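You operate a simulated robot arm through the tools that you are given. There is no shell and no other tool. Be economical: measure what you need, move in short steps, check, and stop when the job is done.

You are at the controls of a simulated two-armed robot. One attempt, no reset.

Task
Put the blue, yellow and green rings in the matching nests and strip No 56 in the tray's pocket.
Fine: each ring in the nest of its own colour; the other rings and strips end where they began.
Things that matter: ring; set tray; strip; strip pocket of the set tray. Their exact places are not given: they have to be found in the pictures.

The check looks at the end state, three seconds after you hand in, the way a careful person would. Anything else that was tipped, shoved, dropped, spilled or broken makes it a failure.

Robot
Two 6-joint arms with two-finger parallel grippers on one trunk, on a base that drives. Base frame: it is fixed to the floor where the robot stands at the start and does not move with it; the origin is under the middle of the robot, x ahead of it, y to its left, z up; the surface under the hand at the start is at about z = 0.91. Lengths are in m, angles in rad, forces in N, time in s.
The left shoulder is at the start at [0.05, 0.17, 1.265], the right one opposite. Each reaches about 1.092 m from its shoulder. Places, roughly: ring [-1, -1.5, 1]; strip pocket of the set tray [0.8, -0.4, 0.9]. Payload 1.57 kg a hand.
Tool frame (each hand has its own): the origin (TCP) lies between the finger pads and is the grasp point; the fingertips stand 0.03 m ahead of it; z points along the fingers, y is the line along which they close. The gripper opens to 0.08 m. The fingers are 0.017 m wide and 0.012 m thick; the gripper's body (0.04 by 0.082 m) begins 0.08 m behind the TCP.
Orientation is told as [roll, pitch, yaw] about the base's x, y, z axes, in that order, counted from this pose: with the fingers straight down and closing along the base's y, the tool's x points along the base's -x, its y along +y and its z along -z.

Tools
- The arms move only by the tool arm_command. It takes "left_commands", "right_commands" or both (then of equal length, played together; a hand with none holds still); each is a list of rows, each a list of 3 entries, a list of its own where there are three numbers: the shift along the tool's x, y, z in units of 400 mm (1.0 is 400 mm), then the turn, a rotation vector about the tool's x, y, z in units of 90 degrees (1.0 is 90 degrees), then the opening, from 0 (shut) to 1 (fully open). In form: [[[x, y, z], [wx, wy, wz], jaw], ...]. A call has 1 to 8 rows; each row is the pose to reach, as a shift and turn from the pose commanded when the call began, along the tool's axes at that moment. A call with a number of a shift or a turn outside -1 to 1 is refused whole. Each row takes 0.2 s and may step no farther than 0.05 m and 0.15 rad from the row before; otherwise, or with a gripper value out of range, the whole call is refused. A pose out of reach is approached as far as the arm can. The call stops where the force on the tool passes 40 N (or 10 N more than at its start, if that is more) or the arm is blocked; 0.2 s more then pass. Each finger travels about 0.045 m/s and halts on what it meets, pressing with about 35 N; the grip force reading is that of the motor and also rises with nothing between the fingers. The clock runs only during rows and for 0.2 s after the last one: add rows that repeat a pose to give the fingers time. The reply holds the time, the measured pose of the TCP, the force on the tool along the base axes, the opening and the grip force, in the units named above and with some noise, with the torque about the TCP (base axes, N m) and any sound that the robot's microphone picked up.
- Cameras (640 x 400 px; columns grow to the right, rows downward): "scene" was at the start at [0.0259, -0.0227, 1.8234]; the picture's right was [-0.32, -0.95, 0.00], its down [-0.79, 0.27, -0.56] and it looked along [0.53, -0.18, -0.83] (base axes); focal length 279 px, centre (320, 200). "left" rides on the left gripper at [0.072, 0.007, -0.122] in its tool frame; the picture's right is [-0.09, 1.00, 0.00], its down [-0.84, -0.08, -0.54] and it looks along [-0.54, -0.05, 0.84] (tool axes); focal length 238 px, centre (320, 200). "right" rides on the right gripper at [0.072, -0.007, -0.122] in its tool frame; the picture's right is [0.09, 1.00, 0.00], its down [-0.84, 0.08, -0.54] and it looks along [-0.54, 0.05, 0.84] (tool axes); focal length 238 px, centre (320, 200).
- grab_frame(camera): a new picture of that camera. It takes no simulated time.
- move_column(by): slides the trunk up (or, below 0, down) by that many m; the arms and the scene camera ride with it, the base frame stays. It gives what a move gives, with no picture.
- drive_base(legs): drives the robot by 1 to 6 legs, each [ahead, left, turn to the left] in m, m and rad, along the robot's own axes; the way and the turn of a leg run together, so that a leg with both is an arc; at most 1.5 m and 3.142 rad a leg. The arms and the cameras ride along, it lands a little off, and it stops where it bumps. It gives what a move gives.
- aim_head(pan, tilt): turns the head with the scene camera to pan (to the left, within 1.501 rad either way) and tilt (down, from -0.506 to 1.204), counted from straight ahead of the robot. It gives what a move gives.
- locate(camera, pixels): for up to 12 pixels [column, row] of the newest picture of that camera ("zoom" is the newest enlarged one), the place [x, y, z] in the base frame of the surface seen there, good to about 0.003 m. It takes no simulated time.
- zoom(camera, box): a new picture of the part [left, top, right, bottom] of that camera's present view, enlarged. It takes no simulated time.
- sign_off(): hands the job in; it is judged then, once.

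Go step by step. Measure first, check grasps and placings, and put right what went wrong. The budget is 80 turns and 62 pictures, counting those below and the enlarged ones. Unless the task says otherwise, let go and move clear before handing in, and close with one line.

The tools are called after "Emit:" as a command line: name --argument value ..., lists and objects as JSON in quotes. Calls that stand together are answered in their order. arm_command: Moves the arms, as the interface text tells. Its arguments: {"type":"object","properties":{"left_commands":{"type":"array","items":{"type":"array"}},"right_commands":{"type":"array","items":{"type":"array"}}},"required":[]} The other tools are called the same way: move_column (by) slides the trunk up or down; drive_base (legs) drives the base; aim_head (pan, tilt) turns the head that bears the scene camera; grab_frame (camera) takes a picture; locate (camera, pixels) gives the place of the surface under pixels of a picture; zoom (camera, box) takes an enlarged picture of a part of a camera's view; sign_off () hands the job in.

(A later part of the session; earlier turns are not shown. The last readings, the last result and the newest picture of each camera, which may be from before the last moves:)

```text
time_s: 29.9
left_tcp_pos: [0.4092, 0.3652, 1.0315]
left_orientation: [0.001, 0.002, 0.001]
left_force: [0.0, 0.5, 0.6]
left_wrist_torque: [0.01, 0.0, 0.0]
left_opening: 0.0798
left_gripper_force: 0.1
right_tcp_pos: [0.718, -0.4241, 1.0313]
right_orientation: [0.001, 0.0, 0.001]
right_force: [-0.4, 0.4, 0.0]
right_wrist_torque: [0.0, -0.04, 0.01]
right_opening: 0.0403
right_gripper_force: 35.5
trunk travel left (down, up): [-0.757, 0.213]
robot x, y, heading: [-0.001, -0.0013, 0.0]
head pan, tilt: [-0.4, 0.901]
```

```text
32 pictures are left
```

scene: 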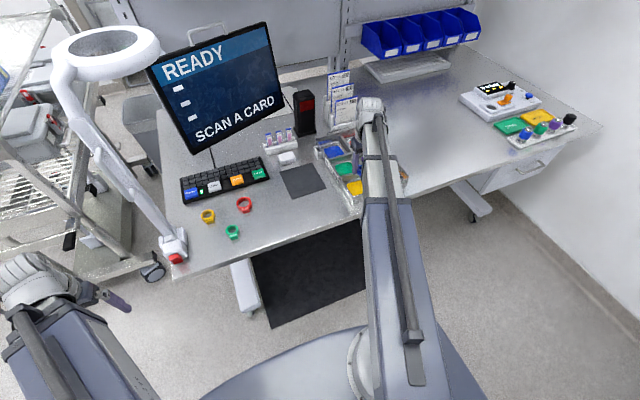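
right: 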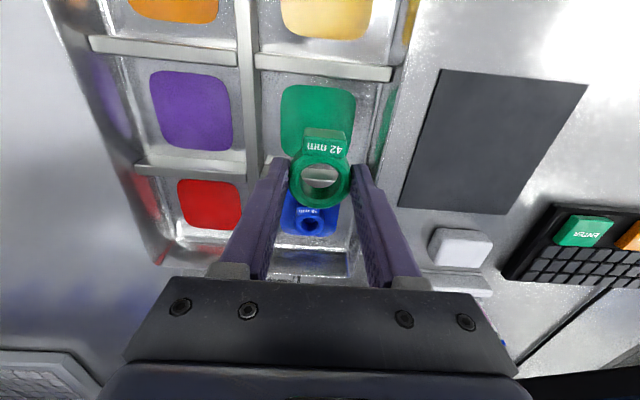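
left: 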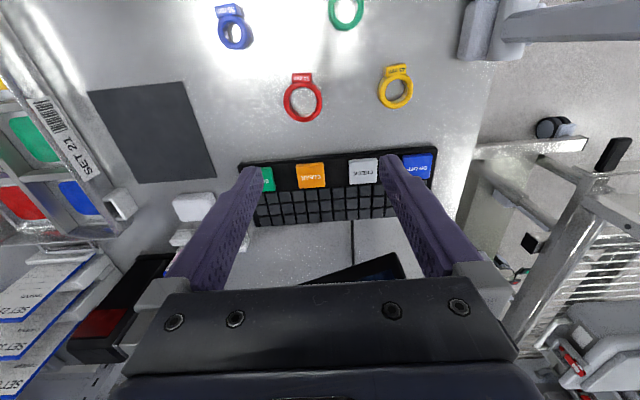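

Over the green nest. Lowering and releasing with a small opening.

Emit:
move_column --by -0.082

Emit:
arm_command --right_commands '[[[0, 0, 0], [0, 0, 0], 0.66], [[0, 0, 0], [0, 0, 0], 0.66], [[0, 0, 0], [0, 0, 0], 0.66]]'

Emit:
move_column --by 0.085

Emit:
grab_frame --camera "right"

```text
time_s: 31.1
left_tcp_pos: [0.4082, 0.3639, 0.9504]
left_orientation: [0.0, 0.001, 0.0]
left_force: [-0.8, -0.2, 1.2]
left_wrist_torque: [0.02, 0.02, 0.03]
left_opening: 0.0801
left_gripper_force: 0.1
right_tcp_pos: [0.7165, -0.4241, 0.9503]
right_orientation: [-0.001, 0.0, 0.0]
right_force: [0.2, 0.1, 0.1]
right_wrist_torque: [0.0, 0.02, 0.02]
right_opening: 0.0401
right_gripper_force: 35.0
trunk travel left (down, up): [-0.675, 0.295]
robot x, y, heading: [0.0007, 0.0026, -0.002]
head pan, tilt: [-0.4, 0.901]
```

```text
time_s: 31.9
left_tcp_pos: [0.4076, 0.3644, 0.9501]
left_orientation: [0.001, 0.001, -0.001]
left_force: [0.1, -0.5, 0.6]
left_wrist_torque: [-0.01, 0.05, 0.03]
left_opening: 0.0802
left_gripper_force: 0.0
right_tcp_pos: [0.7173, -0.4235, 0.9486]
right_orientation: [0.0, 0.0, 0.0]
right_force: [-0.9, -0.1, -0.2]
right_wrist_torque: [-0.03, 0.0, 0.0]
right_opening: 0.0526
right_gripper_force: 0.0
trunk travel left (down, up): [-0.675, 0.295]
robot x, y, heading: [-0.0004, -0.0014, -0.002]
head pan, tilt: [-0.4, 0.901]
```

```text
time_s: 33.1
left_tcp_pos: [0.4099, 0.3649, 1.0349]
left_orientation: [0.0, 0.001, 0.0]
left_force: [0.3, 0.1, -0.3]
left_wrist_torque: [-0.02, -0.01, -0.01]
left_opening: 0.0799
left_gripper_force: 0.1
right_tcp_pos: [0.7163, -0.4237, 1.0349]
right_orientation: [0.001, 0.001, 0.002]
right_force: [-0.4, 0.3, -0.1]
right_wrist_torque: [0.03, 0.0, -0.01]
right_opening: 0.0528
right_gripper_force: 0.0
trunk travel left (down, up): [-0.76, 0.21]
robot x, y, heading: [-0.0025, -0.0008, 0.002]
head pan, tilt: [-0.4, 0.901]
```

```text
31 pictures are left
```

right: 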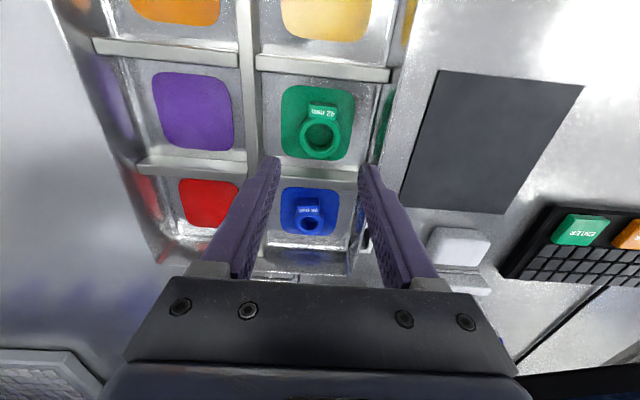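

Blue and green rest in their nests. Now over to the yellow ring, centre ≈(0.687,0.108), watching the lamp pole.

Emit:
arm_command --right_commands '[[[0.03, 0.11, 0], [0, 0, 0], 0.8], [[0.06, 0.22, 0], [0, 0, 0], 0.8], [[0.075, 0.33, 0], [0, 0, 0], 0.8], [[0.075, 0.44, 0], [0, 0, 0], 0.8], [[0.075, 0.55, 0], [0, 0, 0], 0.8], [[0.075, 0.66, 0], [0, 0, 0], 0.8], [[0.075, 0.77, 0], [0, 0, 0], 0.8], [[0.075, 0.88, 0], [0, 0, 0], 0.8]]'

Emit:
arm_command --right_commands '[[[0, 0.09, 0], [0, 0, 0], 0.8], [[0, 0.18, 0], [0, 0, 0], 0.8], [[0, 0.27, 0], [0, 0, 0], 0.8], [[0, 0.36, 0], [0, 0, 0], 0.8], [[0, 0.45, 0], [0, 0, 0], 0.8]]'

Emit:
grab_frame --camera "right"

Emit:
grab_frame --camera "scene"

```text
time_s: 34.9
left_tcp_pos: [0.4083, 0.3642, 1.0345]
left_orientation: [-0.003, 0.002, 0.0]
left_force: [0.5, 0.4, -0.1]
left_wrist_torque: [0.01, 0.02, 0.01]
left_opening: 0.0801
left_gripper_force: 0.0
right_tcp_pos: [0.6867, -0.0706, 1.0348]
right_orientation: [-0.001, 0.0, -0.002]
right_force: [-0.2, -0.2, 0.3]
right_wrist_torque: [-0.03, 0.01, 0.04]
right_opening: 0.064
right_gripper_force: 0.0
trunk travel left (down, up): [-0.76, 0.21]
robot x, y, heading: [-0.0017, 0.0023, -0.004]
head pan, tilt: [-0.4, 0.901]
```

```text
time_s: 36.1
left_tcp_pos: [0.4077, 0.3648, 1.0345]
left_orientation: [-0.002, 0.003, -0.001]
left_force: [-0.3, 0.8, 0.1]
left_wrist_torque: [0.02, 0.01, 0.0]
left_opening: 0.0801
left_gripper_force: 0.0
right_tcp_pos: [0.6875, 0.1104, 1.0359]
right_orientation: [0.0, 0.0, -0.001]
right_force: [0.0, 0.1, -0.6]
right_wrist_torque: [0.01, -0.01, -0.02]
right_opening: 0.0639
right_gripper_force: 0.0
trunk travel left (down, up): [-0.76, 0.21]
robot x, y, heading: [-0.0003, 0.0012, 0.003]
head pan, tilt: [-0.4, 0.901]
```

```text
30 pictures are left
```

right: 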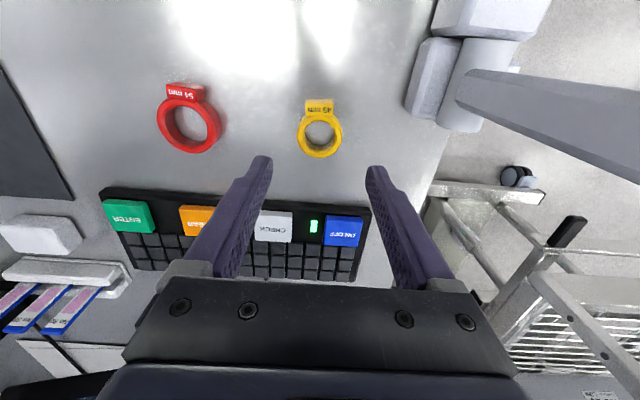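

```text
29 pictures are left
```

scene: 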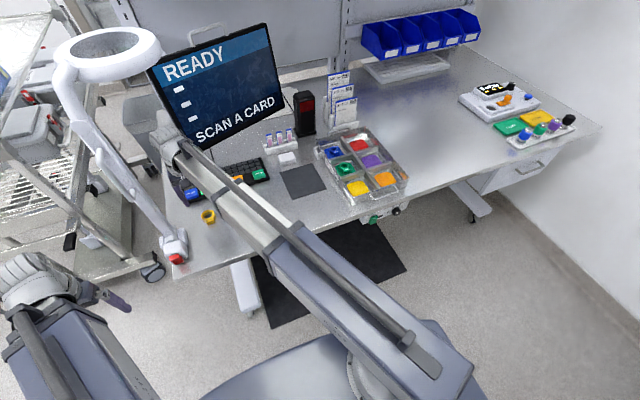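

Yellow ring is at (319,133) between the fingers. Checking its rim and the monitor's closeness to the wrist (scene px 165,135 / 200,150).

Emit:
locate --camera "right" --pixels '[[301, 136], [339, 136], [319, 156], [318, 117]]'

Emit:
locate --camera "scene" --pixels '[[200, 148], [168, 138], [172, 115], [90, 145], [160, 75]]'

```text
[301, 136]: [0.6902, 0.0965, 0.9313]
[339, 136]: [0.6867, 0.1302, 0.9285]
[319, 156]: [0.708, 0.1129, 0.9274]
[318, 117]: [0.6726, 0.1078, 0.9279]
```

```text
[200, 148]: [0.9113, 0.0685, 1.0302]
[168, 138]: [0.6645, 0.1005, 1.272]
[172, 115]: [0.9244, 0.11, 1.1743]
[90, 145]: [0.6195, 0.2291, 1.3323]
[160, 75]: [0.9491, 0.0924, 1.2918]
```

Yellow centre ≈(0.687,0.112); monitor is far. Nudge, lower, grip, lift.

Emit:
arm_command --right_commands '[[[0, 0.004, 0], [0, 0, 0], 0.8]]'

Emit:
move_column --by -0.093

Emit:
arm_command --right_commands '[[[0, 0, 0], [0, 0, 0], 0.4], [[0, 0, 0], [0, 0, 0], 0.4], [[0, 0, 0], [0, 0, 0], 0.4], [[0, 0, 0], [0, 0, 0], 0.4]]'

Emit:
move_column --by 0.09

Emit:
grab_frame --camera "right"

```text
time_s: 36.5
left_tcp_pos: [0.4095, 0.366, 1.0336]
left_orientation: [-0.002, 0.001, 0.001]
left_force: [0.2, 0.4, 0.1]
left_wrist_torque: [0.0, 0.0, 0.01]
left_opening: 0.0797
left_gripper_force: 0.1
right_tcp_pos: [0.6872, 0.1114, 1.0365]
right_orientation: [0.0, 0.001, 0.0]
right_force: [0.7, -0.2, 0.4]
right_wrist_torque: [-0.03, 0.0, 0.05]
right_opening: 0.0643
right_gripper_force: 0.0
trunk travel left (down, up): [-0.76, 0.21]
robot x, y, heading: [0.0017, -0.0004, -0.002]
head pan, tilt: [-0.4, 0.901]
```

```text
time_s: 37.8
left_tcp_pos: [0.4082, 0.3637, 0.9427]
left_orientation: [0.002, 0.001, 0.0]
left_force: [0.1, 0.1, 0.2]
left_wrist_torque: [0.0, 0.01, 0.04]
left_opening: 0.08
left_gripper_force: 0.0
right_tcp_pos: [0.6879, 0.1107, 0.9415]
right_orientation: [0.0, -0.001, 0.0]
right_force: [-0.6, 0.6, 0.0]
right_wrist_torque: [0.0, -0.04, 0.0]
right_opening: 0.0642
right_gripper_force: 0.1
trunk travel left (down, up): [-0.667, 0.303]
robot x, y, heading: [0.0015, -0.0011, 0.001]
head pan, tilt: [-0.4, 0.901]
```

```text
time_s: 38.8
left_tcp_pos: [0.408, 0.3638, 0.9412]
left_orientation: [-0.001, 0.001, -0.001]
left_force: [-0.6, 0.5, 0.1]
left_wrist_torque: [0.02, 0.02, 0.01]
left_opening: 0.0799
left_gripper_force: 0.0
right_tcp_pos: [0.6872, 0.1103, 0.9417]
right_orientation: [0.0, 0.0, 0.001]
right_force: [-0.1, 0.2, 2.0]
right_wrist_torque: [0.05, 0.08, 0.0]
right_opening: 0.0432
right_gripper_force: 34.7
trunk travel left (down, up): [-0.667, 0.303]
robot x, y, heading: [-0.003, -0.002, -0.003]
head pan, tilt: [-0.4, 0.901]
```

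```text
time_s: 40.0
left_tcp_pos: [0.409, 0.3642, 1.0315]
left_orientation: [0.0, 0.001, 0.0]
left_force: [-0.2, -0.6, 0.1]
left_wrist_torque: [0.02, 0.0, 0.01]
left_opening: 0.0799
left_gripper_force: 0.1
right_tcp_pos: [0.6874, 0.1106, 1.032]
right_orientation: [-0.001, 0.001, 0.0]
right_force: [-0.4, 0.1, 0.0]
right_wrist_torque: [0.02, -0.03, 0.02]
right_opening: 0.0431
right_gripper_force: 34.8
trunk travel left (down, up): [-0.757, 0.213]
robot x, y, heading: [-0.003, 0.0014, 0.003]
head pan, tilt: [-0.4, 0.901]
```

```text
28 pictures are left
```

right: 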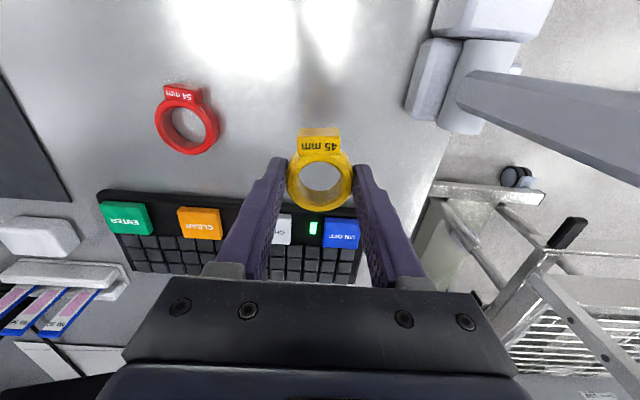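

Yellow held (43 mm). Carrying it to its nest (0.606,-0.425).

Emit:
arm_command --right_commands '[[[0.026, -0.11, 0], [0, 0, 0], 0.4], [[0.052, -0.22, 0], [0, 0, 0], 0.4], [[0.078, -0.33, 0], [0, 0, 0], 0.4], [[0.104, -0.44, 0], [0, 0, 0], 0.4], [[0.13, -0.55, 0], [0, 0, 0], 0.4], [[0.156, -0.66, 0], [0, 0, 0], 0.4], [[0.182, -0.77, 0], [0, 0, 0], 0.4], [[0.202, -0.88, 0], [0, 0, 0], 0.4]]'

Emit:
arm_command --right_commands '[[[0, -0.1, 0], [0, 0, 0], 0.4], [[0, -0.2, 0], [0, 0, 0], 0.4], [[0, -0.3, 0], [0, 0, 0], 0.4], [[0, -0.4, 0], [0, 0, 0], 0.4], [[0, -0.457, 0], [0, 0, 0], 0.4]]'

Emit:
grab_frame --camera "right"

```text
time_s: 41.9
left_tcp_pos: [0.4091, 0.3656, 1.0312]
left_orientation: [0.0, 0.002, 0.0]
left_force: [-0.1, -1.0, 0.2]
left_wrist_torque: [0.0, -0.02, 0.03]
left_opening: 0.0798
left_gripper_force: 0.1
right_tcp_pos: [0.6077, -0.2433, 1.0313]
right_orientation: [-0.001, -0.001, 0.001]
right_force: [0.3, 0.1, -0.6]
right_wrist_torque: [0.0, -0.03, 0.02]
right_opening: 0.0429
right_gripper_force: 35.2
trunk travel left (down, up): [-0.757, 0.213]
robot x, y, heading: [0.0014, 0.0041, 0.001]
head pan, tilt: [-0.4, 0.901]
```

```text
time_s: 43.0
left_tcp_pos: [0.4073, 0.3639, 1.0332]
left_orientation: [-0.001, 0.001, 0.001]
left_force: [0.2, 0.6, -0.2]
left_wrist_torque: [0.0, 0.0, 0.0]
left_opening: 0.0797
left_gripper_force: 0.1
right_tcp_pos: [0.6067, -0.424, 1.0316]
right_orientation: [0.001, 0.0, 0.0]
right_force: [-0.3, -0.1, -0.8]
right_wrist_torque: [0.0, 0.02, -0.01]
right_opening: 0.0432
right_gripper_force: 35.0
trunk travel left (down, up): [-0.757, 0.213]
robot x, y, heading: [0.0024, -0.0022, 0.002]
head pan, tilt: [-0.4, 0.901]
```

```text
27 pictures are left
```

right: 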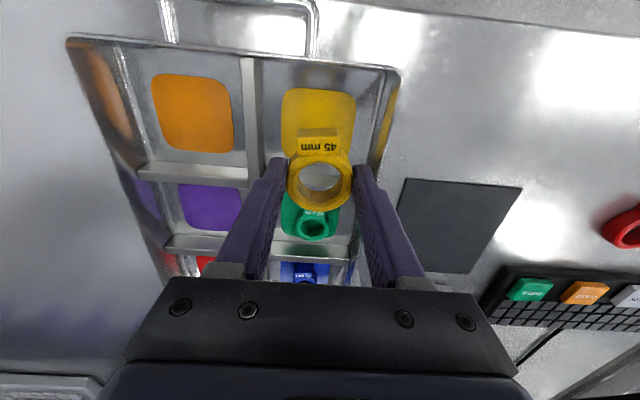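

Over the yellow nest. Lowering, releasing slightly, rising.

Emit:
move_column --by -0.082

Emit:
arm_command --right_commands '[[[0, 0, 0], [0, 0, 0], 0.69], [[0, 0, 0], [0, 0, 0], 0.69], [[0, 0, 0], [0, 0, 0], 0.69]]'

Emit:
move_column --by 0.11

Emit:
grab_frame --camera "right"

```text
time_s: 44.2
left_tcp_pos: [0.4074, 0.3648, 0.9498]
left_orientation: [0.0, 0.002, 0.001]
left_force: [0.8, -0.7, 0.3]
left_wrist_torque: [0.0, 0.01, -0.01]
left_opening: 0.08
left_gripper_force: 0.0
right_tcp_pos: [0.6052, -0.4224, 0.9493]
right_orientation: [0.0, -0.002, 0.0]
right_force: [0.5, -0.1, 0.9]
right_wrist_torque: [-0.02, -0.01, 0.02]
right_opening: 0.0432
right_gripper_force: 35.3
trunk travel left (down, up): [-0.675, 0.295]
robot x, y, heading: [0.0014, -0.0003, -0.002]
head pan, tilt: [-0.4, 0.901]
```

```text
time_s: 45.0
left_tcp_pos: [0.4071, 0.3636, 0.9499]
left_orientation: [-0.001, 0.002, -0.001]
left_force: [0.8, 1.2, -0.8]
left_wrist_torque: [-0.02, -0.02, -0.02]
left_opening: 0.08
left_gripper_force: 0.0
right_tcp_pos: [0.6071, -0.4233, 0.9499]
right_orientation: [0.001, 0.001, -0.001]
right_force: [-0.5, -0.7, 0.9]
right_wrist_torque: [-0.01, -0.01, -0.02]
right_opening: 0.0551
right_gripper_force: 0.0
trunk travel left (down, up): [-0.675, 0.295]
robot x, y, heading: [-0.0052, 0.0001, 0.0]
head pan, tilt: [-0.4, 0.901]
```

```text
time_s: 46.5
left_tcp_pos: [0.408, 0.3639, 1.0603]
left_orientation: [0.0, 0.001, 0.001]
left_force: [0.5, 0.7, 0.2]
left_wrist_torque: [-0.04, 0.0, -0.02]
left_opening: 0.08
left_gripper_force: 0.0
right_tcp_pos: [0.6068, -0.4238, 1.0593]
right_orientation: [-0.001, 0.0, 0.001]
right_force: [-0.3, 0.0, -0.1]
right_wrist_torque: [0.01, 0.0, 0.0]
right_opening: 0.0553
right_gripper_force: 0.1
trunk travel left (down, up): [-0.785, 0.185]
robot x, y, heading: [0.0001, 0.001, -0.002]
head pan, tilt: [-0.4, 0.901]
```

```text
26 pictures are left
```

right: 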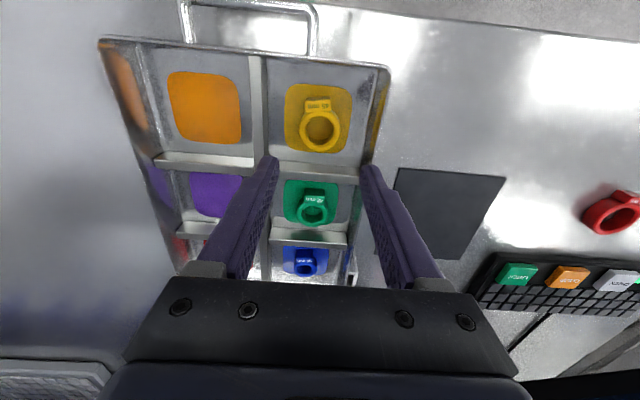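

All three rings are in their nests. Now to the strip rack: moving the hand near (0.74,-0.22) for a close view.

Emit:
arm_command --right_commands '[[[-0.055, 0.085, 0], [0, 0, 0], 0.6], [[-0.11, 0.17, 0], [0, 0, 0], 0.6], [[-0.165, 0.255, 0], [0, 0, 0], 0.6], [[-0.22, 0.34, 0], [0, 0, 0], 0.6], [[-0.275, 0.425, 0], [0, 0, 0], 0.6], [[-0.33, 0.51, 0], [0, 0, 0], 0.6]]'

Emit:
grab_frame --camera "right"

Emit:
zoom --camera "right" --box '[180, 90, 420, 240]'

Emit:
zoom --camera "scene" --box '[250, 105, 350, 185]'

```text
time_s: 47.9
left_tcp_pos: [0.4089, 0.365, 1.0595]
left_orientation: [-0.002, 0.002, 0.0]
left_force: [-1.2, 0.6, -0.4]
left_wrist_torque: [-0.03, -0.03, -0.03]
left_opening: 0.0801
left_gripper_force: 0.0
right_tcp_pos: [0.7378, -0.219, 1.0594]
right_orientation: [0.001, 0.001, 0.0]
right_force: [0.7, -0.7, -0.4]
right_wrist_torque: [-0.01, 0.01, -0.03]
right_opening: 0.048
right_gripper_force: 0.1
trunk travel left (down, up): [-0.785, 0.185]
robot x, y, heading: [0.0024, -0.0032, -0.0]
head pan, tilt: [-0.4, 0.901]
```

```text
25 pictures are left
```

right: 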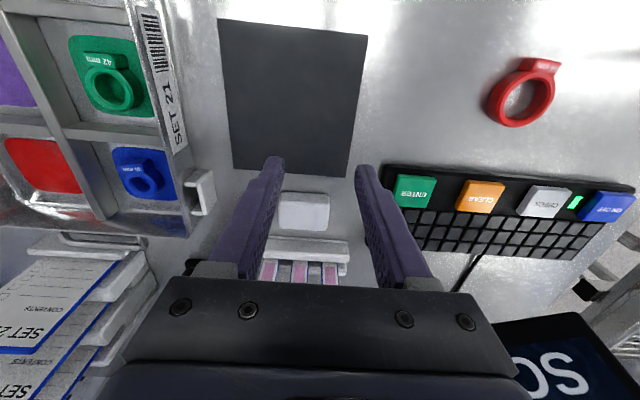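

```text
2.67 times, centred on (300, 165) of right
```

zoom: 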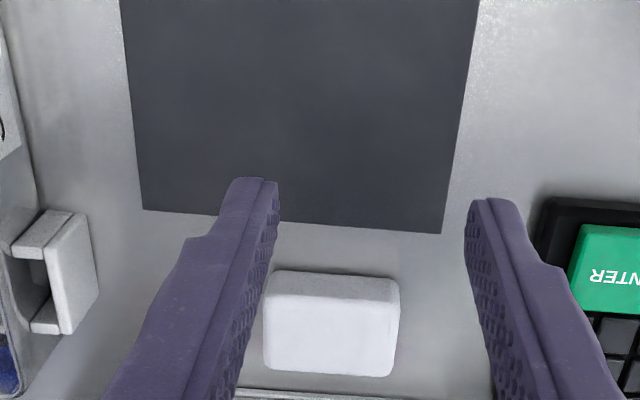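

```text
5.00 times, centred on (300, 145) of scene
```

zoom: 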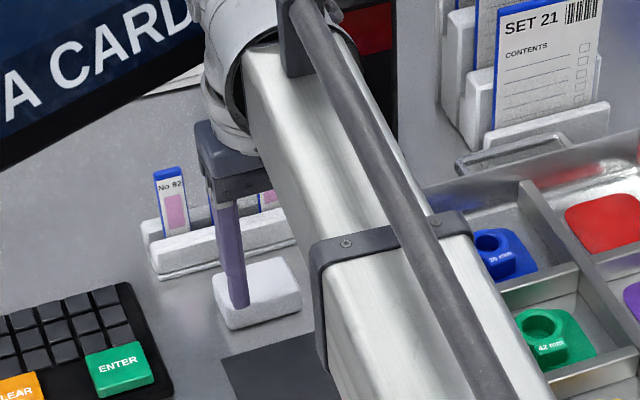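

The rack lies beneath the gripper body in this view. Moving sideways over the tray to see the strips past the fingers.

Emit:
arm_command --right_commands '[[[-0.02, -0.11, 0], [0, 0, 0], 0.6], [[-0.05, -0.22, 0], [0, 0, 0], 0.6], [[-0.08, -0.33, 0], [0, 0, 0], 0.6], [[-0.1, -0.43, 0], [0, 0, 0], 0.6]]'

Emit:
zoom --camera "right" --box '[360, 100, 600, 300]'

Emit:
zoom --camera "scene" --box '[250, 105, 350, 185]'

```text
time_s: 48.9
left_tcp_pos: [0.4087, 0.3645, 1.0606]
left_orientation: [0.0, 0.001, 0.001]
left_force: [-0.2, 0.3, -0.1]
left_wrist_torque: [-0.02, -0.03, 0.0]
left_opening: 0.0801
left_gripper_force: 0.2
right_tcp_pos: [0.779, -0.3921, 1.0592]
right_orientation: [-0.001, 0.0, 0.002]
right_force: [0.1, -0.1, -0.2]
right_wrist_torque: [0.02, 0.01, 0.03]
right_opening: 0.0477
right_gripper_force: 0.1
trunk travel left (down, up): [-0.785, 0.185]
robot x, y, heading: [0.0047, -0.0005, 0.005]
head pan, tilt: [-0.4, 0.901]
```

```text
2.00 times, centred on (480, 200) of right
```

zoom: 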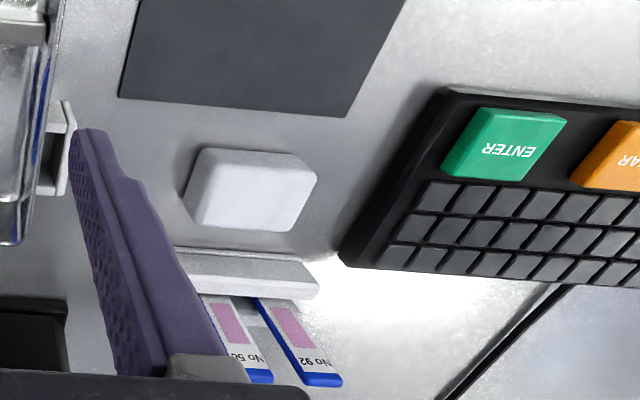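

```text
5.00 times, centred on (300, 145) of scene
```

zoom: 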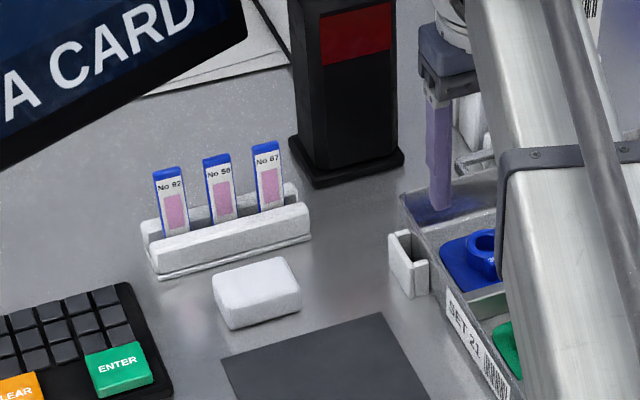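

Labels read No 92, No 5?, No 67; the middle must be 56. Confirming with a stronger zoom and measuring.

Emit:
zoom --camera "scene" --box '[272, 128, 316, 164]'

Emit:
locate --camera "zoom" --pixels '[[267, 60], [325, 60], [300, 90], [310, 150], [310, 205], [100, 100], [440, 60], [500, 40], [230, 100], [380, 80], [320, 240], [520, 170]]'

```text
11.11 times, centred on (294, 146) of scene
```

zoom: 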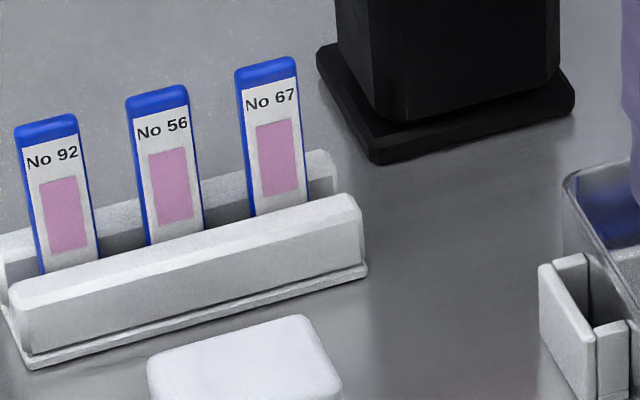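

```text
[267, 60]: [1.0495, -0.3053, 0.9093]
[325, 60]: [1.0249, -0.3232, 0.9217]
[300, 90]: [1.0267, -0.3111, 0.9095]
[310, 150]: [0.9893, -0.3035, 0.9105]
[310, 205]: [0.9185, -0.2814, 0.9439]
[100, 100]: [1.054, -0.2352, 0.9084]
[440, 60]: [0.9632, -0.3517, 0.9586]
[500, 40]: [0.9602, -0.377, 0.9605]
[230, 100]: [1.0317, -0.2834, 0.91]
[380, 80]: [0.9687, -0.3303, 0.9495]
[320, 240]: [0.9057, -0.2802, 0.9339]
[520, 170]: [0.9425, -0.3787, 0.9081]
```

Middle strip is No 56. Measuring the strips, rack and pocket.

Emit:
locate --camera "zoom" --pixels '[[157, 108], [133, 112], [183, 97], [170, 190], [178, 232], [62, 215], [280, 160], [48, 135], [266, 78], [185, 250], [110, 215], [225, 200]]'

Emit:
locate --camera "zoom" --pixels '[[547, 270], [575, 262], [592, 325], [618, 325], [570, 310], [590, 290], [612, 380], [570, 350], [630, 300], [605, 315], [622, 180], [580, 285]]'

Emit:
locate --camera "zoom" --pixels '[[20, 290], [350, 205], [150, 110], [160, 95], [135, 125], [200, 225], [145, 235], [250, 100], [300, 95], [20, 150], [80, 150], [330, 160]]'

```text
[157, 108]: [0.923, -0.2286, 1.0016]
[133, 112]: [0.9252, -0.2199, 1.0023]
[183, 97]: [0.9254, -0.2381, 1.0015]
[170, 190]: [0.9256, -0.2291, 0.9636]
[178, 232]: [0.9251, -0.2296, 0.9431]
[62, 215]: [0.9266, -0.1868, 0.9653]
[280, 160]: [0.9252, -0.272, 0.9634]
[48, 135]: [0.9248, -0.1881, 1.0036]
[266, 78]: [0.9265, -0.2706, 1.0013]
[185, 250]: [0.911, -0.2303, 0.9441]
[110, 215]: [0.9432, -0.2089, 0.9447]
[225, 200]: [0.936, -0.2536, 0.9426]
```

```text
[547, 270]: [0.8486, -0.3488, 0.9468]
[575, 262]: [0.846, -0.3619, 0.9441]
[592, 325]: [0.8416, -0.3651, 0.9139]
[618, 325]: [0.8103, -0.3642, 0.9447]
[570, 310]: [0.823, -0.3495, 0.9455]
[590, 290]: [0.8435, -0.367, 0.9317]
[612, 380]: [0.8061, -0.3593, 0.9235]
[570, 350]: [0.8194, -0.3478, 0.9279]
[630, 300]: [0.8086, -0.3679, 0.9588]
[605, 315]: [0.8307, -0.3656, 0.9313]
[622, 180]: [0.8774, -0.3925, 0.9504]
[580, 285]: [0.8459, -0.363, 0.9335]
```

```text
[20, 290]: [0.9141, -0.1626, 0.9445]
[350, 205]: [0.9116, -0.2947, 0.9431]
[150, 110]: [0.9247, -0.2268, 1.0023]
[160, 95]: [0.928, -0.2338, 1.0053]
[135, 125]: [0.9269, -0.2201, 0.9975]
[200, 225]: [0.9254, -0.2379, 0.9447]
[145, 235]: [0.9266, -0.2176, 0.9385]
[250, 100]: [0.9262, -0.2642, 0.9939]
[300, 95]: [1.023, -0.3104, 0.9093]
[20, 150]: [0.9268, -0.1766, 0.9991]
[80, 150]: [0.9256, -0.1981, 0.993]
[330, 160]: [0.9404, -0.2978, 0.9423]
```

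Strip 56: face x≈0.925, centre y≈-0.229, top z≈1.004, width along y. The pocket runs along x (0.81–0.85) at y≈-0.357, so the strip must be turned 90°. Checking the monitor and scanner clearances around the rack first.

Emit:
grab_frame --camera "scene"

Emit:
locate --camera "scene" --pixels '[[268, 30], [275, 60], [280, 92], [283, 98], [250, 115], [212, 143], [299, 95], [313, 95], [303, 130], [318, 122], [296, 90], [230, 135]]'

```text
19 pictures are left
```

scene: 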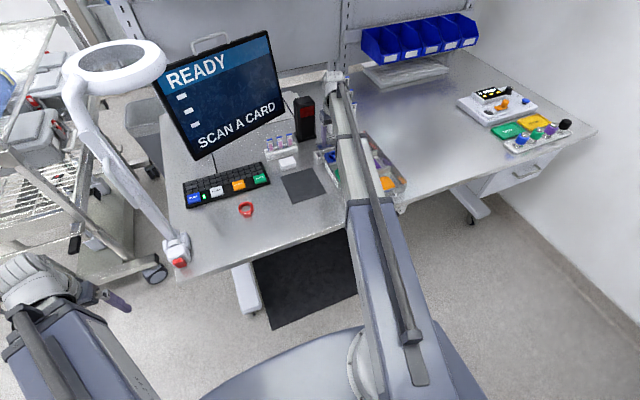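

```text
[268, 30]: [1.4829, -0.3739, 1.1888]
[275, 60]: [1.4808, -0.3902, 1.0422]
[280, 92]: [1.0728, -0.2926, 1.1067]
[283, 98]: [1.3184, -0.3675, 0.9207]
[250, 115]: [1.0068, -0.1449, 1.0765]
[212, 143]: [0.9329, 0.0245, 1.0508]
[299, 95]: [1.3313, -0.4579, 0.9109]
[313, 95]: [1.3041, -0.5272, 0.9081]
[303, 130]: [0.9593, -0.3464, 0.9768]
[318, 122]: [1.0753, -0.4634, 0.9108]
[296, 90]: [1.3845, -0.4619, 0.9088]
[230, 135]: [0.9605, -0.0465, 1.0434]
```

Monitor is ≥0.07 m behind the strip line and scanner clears the hand. I'll raise a bit, move to (0.80,-0.229), and turn the hand 90° left so that the fingers close along x.

Emit:
move_column --by 0.04

Emit:
arm_command --right_commands '[[[-0.013, 0.1, 0], [0, 0, -0.09], 0.6], [[-0.026, 0.2, 0], [0, 0, -0.18], 0.6], [[-0.039, 0.3, 0], [0, 0, -0.27], 0.6], [[-0.05, 0.408, 0], [0, 0, -0.36], 0.6], [[-0.05, 0.408, 0], [0, 0, -0.45], 0.6], [[-0.05, 0.408, 0], [0, 0, -0.54], 0.6], [[-0.05, 0.408, 0], [0, 0, -0.63], 0.6], [[-0.05, 0.408, 0], [0, 0, -0.72], 0.6]]'

Emit:
arm_command --right_commands '[[[0, 0, 0], [0, 0, -0.093], 0.6], [[0, 0, 0], [0, 0, -0.186], 0.6], [[0, 0, 0], [0, 0, -0.28], 0.6]]'

Emit:
grab_frame --camera "right"

```text
time_s: 49.7
left_tcp_pos: [0.4079, 0.3644, 1.0996]
left_orientation: [0.002, 0.001, 0.0]
left_force: [0.6, 0.6, 0.2]
left_wrist_torque: [0.01, 0.01, -0.01]
left_opening: 0.08
left_gripper_force: 0.2
right_tcp_pos: [0.779, -0.3933, 1.1001]
right_orientation: [-0.001, -0.001, 0.0]
right_force: [1.1, 0.8, -0.5]
right_wrist_torque: [-0.01, -0.03, 0.0]
right_opening: 0.0481
right_gripper_force: 0.1
trunk travel left (down, up): [-0.825, 0.145]
robot x, y, heading: [0.0011, 0.0012, -0.0]
head pan, tilt: [-0.4, 0.901]
```

```text
time_s: 51.5
left_tcp_pos: [0.4082, 0.363, 1.1007]
left_orientation: [0.0, 0.0, 0.001]
left_force: [1.0, -0.9, 0.0]
left_wrist_torque: [0.02, 0.0, 0.0]
left_opening: 0.08
left_gripper_force: 0.1
right_tcp_pos: [0.7982, -0.2275, 1.1009]
right_orientation: [-0.001, 0.001, 1.132]
right_force: [0.0, 0.4, -0.8]
right_wrist_torque: [-0.01, 0.03, 0.0]
right_opening: 0.0483
right_gripper_force: 0.0
trunk travel left (down, up): [-0.825, 0.145]
robot x, y, heading: [-0.0006, -0.0031, -0.005]
head pan, tilt: [-0.4, 0.901]
```

```text
time_s: 52.3
left_tcp_pos: [0.4084, 0.3652, 1.0998]
left_orientation: [0.0, 0.003, 0.0]
left_force: [0.2, -0.5, -0.9]
left_wrist_torque: [-0.05, 0.01, 0.02]
left_opening: 0.08
left_gripper_force: 0.0
right_tcp_pos: [0.7986, -0.2296, 1.1004]
right_orientation: [0.0, -0.001, 1.574]
right_force: [0.1, 0.3, -1.0]
right_wrist_torque: [-0.01, -0.01, 0.03]
right_opening: 0.0481
right_gripper_force: 0.1
trunk travel left (down, up): [-0.825, 0.145]
robot x, y, heading: [-0.0026, 0.002, -0.0]
head pan, tilt: [-0.4, 0.901]
```

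```text
18 pictures are left
```

right: 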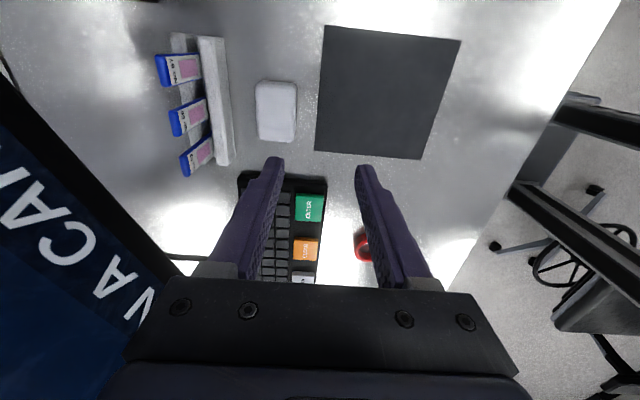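

The turn worked. In this view No 56 is the middle strip (px 187,116). Measuring its thickness and position.

Emit:
zoom --camera "right" --box '[140, 30, 260, 190]'

Emit:
locate --camera "right" --pixels '[[173, 110], [176, 131], [170, 117], [172, 125], [181, 132], [178, 109], [160, 60], [185, 165]]'

```text
2.50 times, centred on (200, 110) of right
```

zoom: 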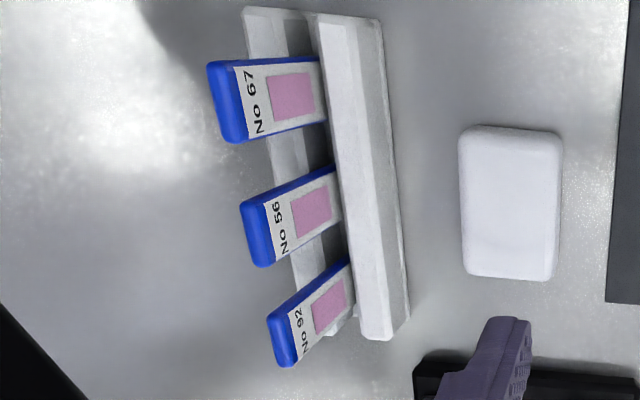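

```text
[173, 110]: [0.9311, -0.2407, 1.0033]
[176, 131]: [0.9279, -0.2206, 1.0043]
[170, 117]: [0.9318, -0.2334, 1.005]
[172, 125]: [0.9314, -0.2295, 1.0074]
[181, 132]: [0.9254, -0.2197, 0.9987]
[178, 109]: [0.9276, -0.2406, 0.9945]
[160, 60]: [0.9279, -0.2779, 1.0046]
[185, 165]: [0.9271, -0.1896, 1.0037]
```

Strip 56 is 7 mm thick, centred at (0.928,-0.230). Moving above it.

Emit:
arm_command --right_commands '[[[0, -0.08, 0], [0, 0, 0], 0.5], [[0, -0.16, 0], [0, 0, 0], 0.5], [[0, -0.24, 0], [0, 0, 0], 0.5], [[0, -0.323, 0], [0, 0, 0], 0.5]]'

Emit:
grab_frame --camera "right"

```text
time_s: 53.3
left_tcp_pos: [0.4093, 0.3651, 1.1]
left_orientation: [0.0, 0.001, -0.001]
left_force: [-0.2, -0.4, -0.2]
left_wrist_torque: [0.02, 0.02, 0.0]
left_opening: 0.0802
left_gripper_force: 0.1
right_tcp_pos: [0.9203, -0.2293, 1.1001]
right_orientation: [-0.001, 0.0, 1.571]
right_force: [-0.5, 0.6, -0.5]
right_wrist_torque: [0.05, 0.0, -0.02]
right_opening: 0.0403
right_gripper_force: 0.0
right hand out of reach, approached as far as the arm can: row 4
trunk travel left (down, up): [-0.825, 0.145]
robot x, y, heading: [-0.0017, 0.0016, -0.001]
head pan, tilt: [-0.4, 0.901]
```

```text
16 pictures are left
```

right: 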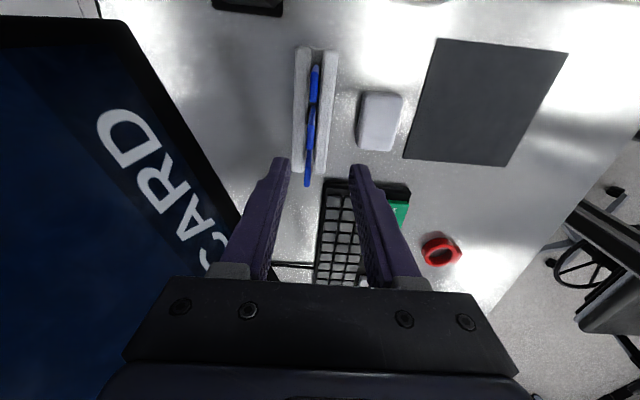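

The arm runs out of reach at x=0.920, 8 mm short. Driving the base ahead 0.04 m (hands are well above the strips), then correcting.

Emit:
drive_base --legs '[[0.04, 0, 0]]'

```text
time_s: 54.2
left_tcp_pos: [0.4518, 0.3644, 1.0997]
left_orientation: [0.0, 0.004, 0.0]
left_force: [1.1, -0.2, -0.6]
left_wrist_torque: [0.01, 0.05, 0.01]
left_opening: 0.08
left_gripper_force: 0.1
right_tcp_pos: [0.9628, -0.2274, 1.0988]
right_orientation: [0.003, 0.0, 1.571]
right_force: [-0.1, -0.7, -1.7]
right_wrist_torque: [-0.05, 0.04, 0.04]
right_opening: 0.04
right_gripper_force: 0.0
trunk travel left (down, up): [-0.825, 0.145]
robot x, y, heading: [0.0396, 0.0042, 0.002]
head pan, tilt: [-0.4, 0.901]
```

Reading x 0.963. Moving back 34 mm onto the strip line and checking.

Emit:
arm_command --right_commands '[[[0.006, 0.086, 0], [0, 0, 0], 0.5], [[0.006, 0.086, 0], [0, 0, 0], 0.5]]'

Emit:
grab_frame --camera "right"

Emit:
locate --camera "right" --pixels '[[310, 125], [316, 85], [308, 165], [300, 110], [333, 110]]'

```text
time_s: 54.8
left_tcp_pos: [0.4488, 0.3637, 1.099]
left_orientation: [-0.001, 0.002, 0.0]
left_force: [0.8, 0.3, -0.6]
left_wrist_torque: [-0.01, 0.02, 0.02]
left_opening: 0.0799
left_gripper_force: 0.0
right_tcp_pos: [0.9257, -0.231, 1.0989]
right_orientation: [0.0, 0.0, 1.57]
right_force: [-0.2, -0.4, 0.7]
right_wrist_torque: [0.02, -0.01, 0.02]
right_opening: 0.04
right_gripper_force: 0.0
trunk travel left (down, up): [-0.825, 0.145]
robot x, y, heading: [0.0375, 0.0028, -0.002]
head pan, tilt: [-0.4, 0.901]
```

```text
15 pictures are left
```

right: 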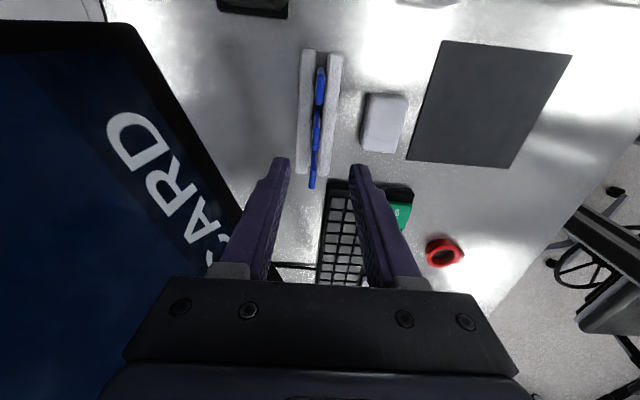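

```text
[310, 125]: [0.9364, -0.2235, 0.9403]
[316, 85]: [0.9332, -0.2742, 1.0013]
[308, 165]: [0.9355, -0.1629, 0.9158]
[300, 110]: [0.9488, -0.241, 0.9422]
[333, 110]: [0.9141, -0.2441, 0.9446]
```

The strips lie at px x≈316 between the fingers. Nudging +3 mm, lowering to TCP ≈0.998, and gripping.

Emit:
arm_command --right_commands '[[[-0.002, -0.007, 0], [0, 0, 0], 0.5]]'

Emit:
move_column --by -0.1

Emit:
grab_frame --camera "right"

```text
time_s: 55.2
left_tcp_pos: [0.4494, 0.3642, 1.0991]
left_orientation: [-0.001, 0.001, 0.001]
left_force: [0.2, 0.9, 0.1]
left_wrist_torque: [0.01, 0.02, -0.03]
left_opening: 0.08
left_gripper_force: 0.1
right_tcp_pos: [0.9282, -0.23, 1.0998]
right_orientation: [0.001, 0.0, 1.571]
right_force: [0.0, 0.8, 0.0]
right_wrist_torque: [0.02, 0.0, -0.01]
right_opening: 0.0401
right_gripper_force: 0.1
trunk travel left (down, up): [-0.825, 0.145]
robot x, y, heading: [0.0419, -0.0014, 0.005]
head pan, tilt: [-0.4, 0.901]
```

```text
time_s: 56.5
left_tcp_pos: [0.4486, 0.3643, 1.0002]
left_orientation: [0.0, 0.002, -0.001]
left_force: [-0.5, 0.9, 0.0]
left_wrist_torque: [-0.02, -0.02, 0.03]
left_opening: 0.0798
left_gripper_force: 0.1
right_tcp_pos: [0.9276, -0.2296, 0.9999]
right_orientation: [-0.001, 0.001, 1.572]
right_force: [1.0, -0.1, 0.4]
right_wrist_torque: [0.0, 0.0, -0.02]
right_opening: 0.0399
right_gripper_force: 0.1
trunk travel left (down, up): [-0.725, 0.245]
robot x, y, heading: [0.0424, 0.002, 0.007]
head pan, tilt: [-0.4, 0.901]
```

```text
14 pictures are left
```

right: 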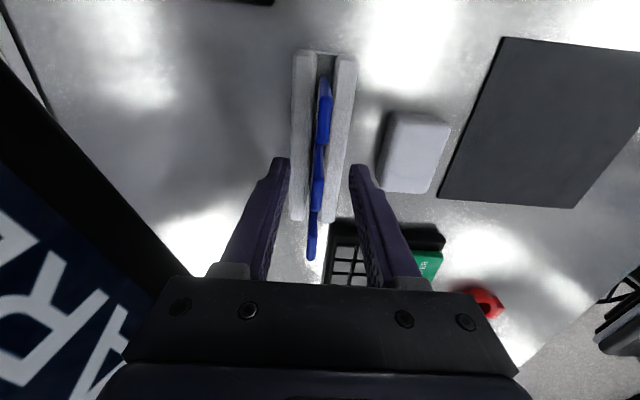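

Middle strip (px 318,180) is between the pads. Closing and checking the grip, then raising slightly.

Emit:
arm_command --right_commands '[[[0, 0, 0], [0, 0, 0], 0.0], [[0, 0, 0], [0, 0, 0], 0.0], [[0, 0, 0], [0, 0, 0], 0.0], [[0, 0, 0], [0, 0, 0], 0.0], [[0, 0, 0], [0, 0, 0], 0.0]]'

Emit:
move_column --by 0.12

Emit:
grab_frame --camera "right"

Emit:
zoom --camera "scene" --box '[240, 60, 360, 160]'

```text
time_s: 57.7
left_tcp_pos: [0.4487, 0.3646, 1.001]
left_orientation: [0.0, 0.003, 0.001]
left_force: [-0.1, -0.1, -1.4]
left_wrist_torque: [-0.04, -0.03, -0.04]
left_opening: 0.08
left_gripper_force: 0.1
right_tcp_pos: [0.9283, -0.2297, 0.9999]
right_orientation: [-0.001, -0.001, 1.571]
right_force: [-1.2, -0.9, -0.1]
right_wrist_torque: [-0.01, 0.02, -0.01]
right_opening: 0.0059
right_gripper_force: 26.2
trunk travel left (down, up): [-0.725, 0.245]
robot x, y, heading: [0.0389, -0.0033, -0.001]
head pan, tilt: [-0.4, 0.901]
```

```text
time_s: 59.2
left_tcp_pos: [0.4497, 0.3648, 1.1198]
left_orientation: [-0.001, 0.001, 0.0]
left_force: [-0.2, 0.3, 0.4]
left_wrist_torque: [0.01, -0.02, 0.03]
left_opening: 0.0801
left_gripper_force: 0.0
right_tcp_pos: [0.9284, -0.2302, 1.1192]
right_orientation: [0.0, 0.0, 1.571]
right_force: [0.0, -0.2, 0.3]
right_wrist_torque: [0.03, 0.06, -0.03]
right_opening: 0.0056
right_gripper_force: 26.2
trunk travel left (down, up): [-0.845, 0.125]
robot x, y, heading: [0.0423, -0.0003, -0.001]
head pan, tilt: [-0.4, 0.901]
```

```text
13 pictures are left
```

right: 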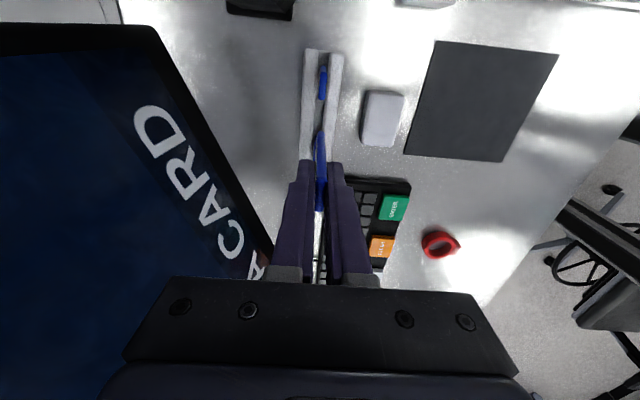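

```text
4.00 times, centred on (300, 110) of scene
```

zoom: 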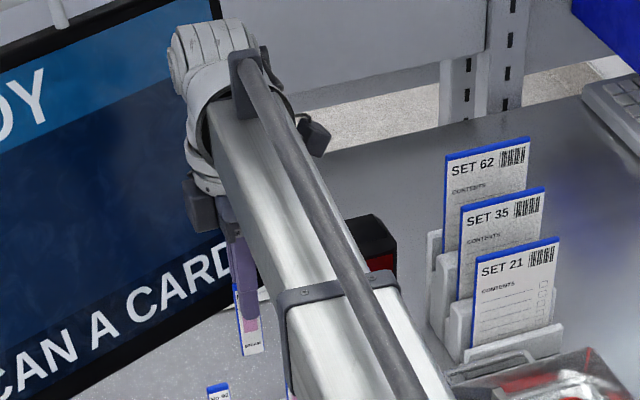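

Strip No 56 is held (≈6 mm) and clear of the rack. Backing off 0.10 m and turning the hand back by 90°.

Emit:
locate --camera "zoom" --pixels '[[253, 348], [250, 325], [243, 350], [262, 346]]'

Emit:
arm_command --right_commands '[[[0, 0.085, 0], [0, 0, 0], 0], [[0, 0.17, 0], [0, 0, 0], 0], [[0, 0.25, 0], [0, 0, 0], 0], [[0, 0.25, 0], [0, 0, 0.09], 0], [[0, 0.25, 0], [0, 0, 0.18], 0], [[0, 0.25, 0], [0, 0, 0.27], 0], [[0, 0.25, 0], [0, 0, 0.36], 0], [[0, 0.25, 0], [0, 0, 0.45], 0]]'

Emit:
arm_command --right_commands '[[[0, 0, 0], [0, 0, 0.092], 0], [[0, 0, 0], [0, 0, 0.184], 0], [[0, 0, 0], [0, 0, 0.276], 0], [[0, 0, 0], [0, 0, 0.368], 0], [[0, 0, 0], [0, 0, 0.46], 0], [[0, 0, 0], [0, 0, 0.55], 0]]'

Emit:
grab_frame --camera "right"

```text
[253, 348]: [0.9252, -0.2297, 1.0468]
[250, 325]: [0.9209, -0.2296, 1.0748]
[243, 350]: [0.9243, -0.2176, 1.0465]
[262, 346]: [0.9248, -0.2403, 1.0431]
```

```text
time_s: 61.0
left_tcp_pos: [0.4494, 0.3651, 1.1205]
left_orientation: [0.001, 0.002, 0.002]
left_force: [0.0, -0.1, 0.3]
left_wrist_torque: [0.03, -0.04, 0.02]
left_opening: 0.0804
left_gripper_force: 0.1
right_tcp_pos: [0.8285, -0.2308, 1.1191]
right_orientation: [-0.001, 0.0, 0.862]
right_force: [0.1, 0.9, -0.5]
right_wrist_torque: [0.05, -0.01, -0.05]
right_opening: 0.0058
right_gripper_force: 25.7
trunk travel left (down, up): [-0.845, 0.125]
robot x, y, heading: [0.045, 0.0023, -0.001]
head pan, tilt: [-0.4, 0.901]
```

```text
time_s: 62.4
left_tcp_pos: [0.4478, 0.364, 1.1207]
left_orientation: [0.001, 0.001, 0.001]
left_force: [0.6, -0.2, 0.0]
left_wrist_torque: [0.0, -0.03, -0.03]
left_opening: 0.08
left_gripper_force: 0.1
right_tcp_pos: [0.8289, -0.2301, 1.1199]
right_orientation: [-0.001, -0.002, -0.002]
right_force: [0.1, -0.5, -0.1]
right_wrist_torque: [-0.02, -0.03, -0.02]
right_opening: 0.0058
right_gripper_force: 25.6
trunk travel left (down, up): [-0.845, 0.125]
robot x, y, heading: [0.0427, 0.0015, -0.004]
head pan, tilt: [-0.4, 0.901]
```

```text
11 pictures are left
```

right: 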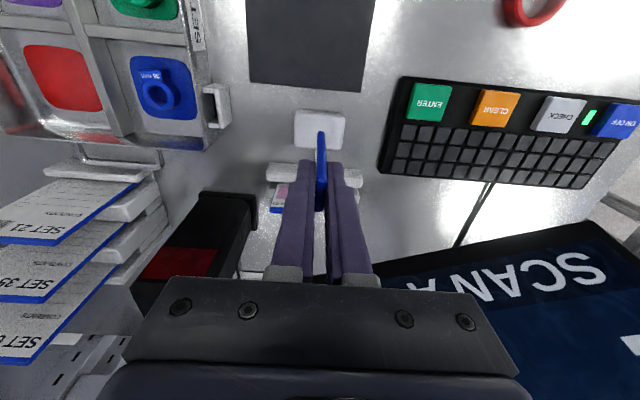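

Turned; the strip is edge-on along x. Measuring the pocket (px 215,103) from here in a zoom.

Emit:
zoom --camera "right" --box '[180, 70, 260, 140]'

Emit:
locate --camera "zoom" --pixels '[[215, 120], [330, 120], [390, 120], [340, 220], [380, 220], [400, 330], [300, 330], [250, 340], [270, 220], [230, 220], [310, 280], [320, 160]]'

```text
5.71 times, centred on (220, 105) of right
```

zoom: 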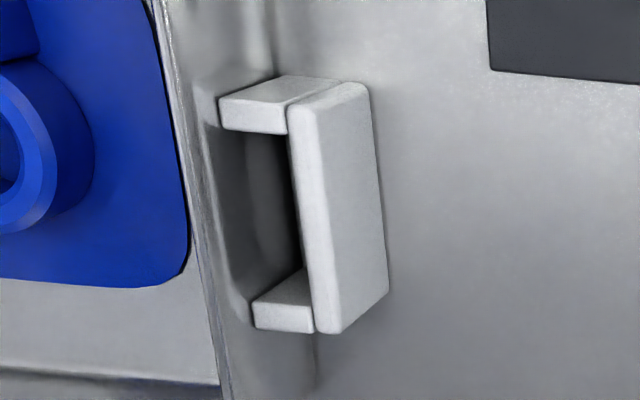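

```text
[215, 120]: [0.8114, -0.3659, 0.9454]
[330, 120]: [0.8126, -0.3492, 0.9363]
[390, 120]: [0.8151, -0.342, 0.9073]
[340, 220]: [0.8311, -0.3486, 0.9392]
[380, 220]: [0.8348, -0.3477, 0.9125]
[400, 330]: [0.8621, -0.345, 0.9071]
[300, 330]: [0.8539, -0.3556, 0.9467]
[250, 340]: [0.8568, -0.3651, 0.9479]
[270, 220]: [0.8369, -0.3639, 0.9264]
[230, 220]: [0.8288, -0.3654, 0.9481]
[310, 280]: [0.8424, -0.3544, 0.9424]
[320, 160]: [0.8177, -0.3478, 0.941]
```

Refining the pocket's inner edges.

Emit:
locate --camera "zoom" --pixels '[[284, 132], [222, 126], [282, 118], [225, 105], [304, 270], [256, 300], [308, 310], [258, 322], [296, 180], [305, 200], [240, 180], [260, 260]]'

```text
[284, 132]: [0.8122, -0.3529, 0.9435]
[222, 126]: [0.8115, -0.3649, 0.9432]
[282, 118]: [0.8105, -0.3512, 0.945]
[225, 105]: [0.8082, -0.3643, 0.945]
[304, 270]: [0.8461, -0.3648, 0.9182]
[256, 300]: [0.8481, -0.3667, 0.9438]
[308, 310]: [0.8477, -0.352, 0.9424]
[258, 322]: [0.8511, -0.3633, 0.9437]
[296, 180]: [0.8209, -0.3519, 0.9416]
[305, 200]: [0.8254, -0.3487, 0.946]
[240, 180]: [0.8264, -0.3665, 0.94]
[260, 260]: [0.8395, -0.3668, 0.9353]
```

Pocket interior: x 0.8125–0.8465, y -0.352…-0.3665, so target TCP (0.830,-0.359). Moving above and verifying.

Emit:
arm_command --right_commands '[[[-0.002, -0.1, 0], [0, 0, 0], 0], [[-0.002, -0.2, 0], [0, 0, 0], 0], [[-0.002, -0.3, 0], [0, 0, 0], 0], [[-0.002, -0.322, 0], [0, 0, 0], 0], [[-0.002, -0.322, 0], [0, 0, 0], 0]]'

Emit:
move_column --by -0.083

Emit:
zoom --camera "scene" --box '[270, 80, 370, 180]'

Emit:
grab_frame --camera "right"

```text
time_s: 63.6
left_tcp_pos: [0.4484, 0.365, 1.1199]
left_orientation: [-0.001, 0.002, 0.0]
left_force: [-0.3, 0.7, 0.3]
left_wrist_torque: [0.01, -0.01, 0.0]
left_opening: 0.0797
left_gripper_force: 0.1
right_tcp_pos: [0.83, -0.3582, 1.1192]
right_orientation: [0.001, -0.001, 0.001]
right_force: [-1.2, -0.6, 1.0]
right_wrist_torque: [0.02, 0.03, 0.01]
right_opening: 0.0058
right_gripper_force: 25.4
trunk travel left (down, up): [-0.845, 0.125]
robot x, y, heading: [0.0392, 0.0009, -0.002]
head pan, tilt: [-0.4, 0.901]
```

```text
time_s: 64.8
left_tcp_pos: [0.4489, 0.3642, 1.0366]
left_orientation: [0.001, 0.001, 0.0]
left_force: [0.6, -0.1, 0.0]
left_wrist_torque: [-0.01, -0.03, 0.02]
left_opening: 0.08
left_gripper_force: 0.1
right_tcp_pos: [0.8293, -0.3582, 1.038]
right_orientation: [0.0, -0.001, 0.0]
right_force: [-0.1, 0.0, -1.3]
right_wrist_torque: [-0.02, 0.02, -0.01]
right_opening: 0.0055
right_gripper_force: 26.2
trunk travel left (down, up): [-0.762, 0.208]
robot x, y, heading: [0.0409, -0.0004, -0.0]
head pan, tilt: [-0.4, 0.901]
```

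```text
4.00 times, centred on (320, 130) of scene
```

zoom: 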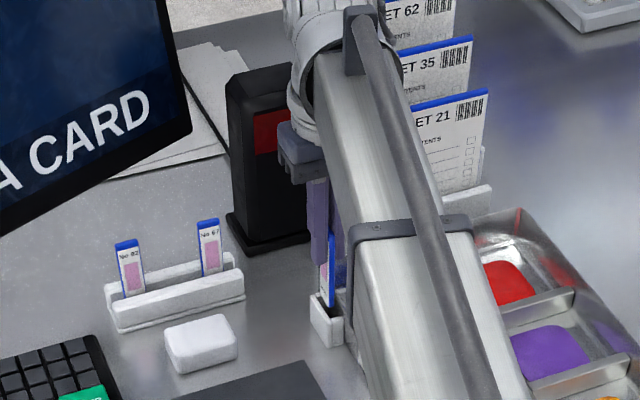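

```text
8 pictures are left
```

right: 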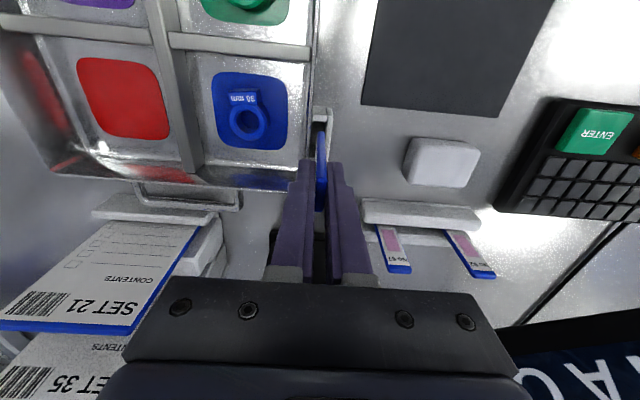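

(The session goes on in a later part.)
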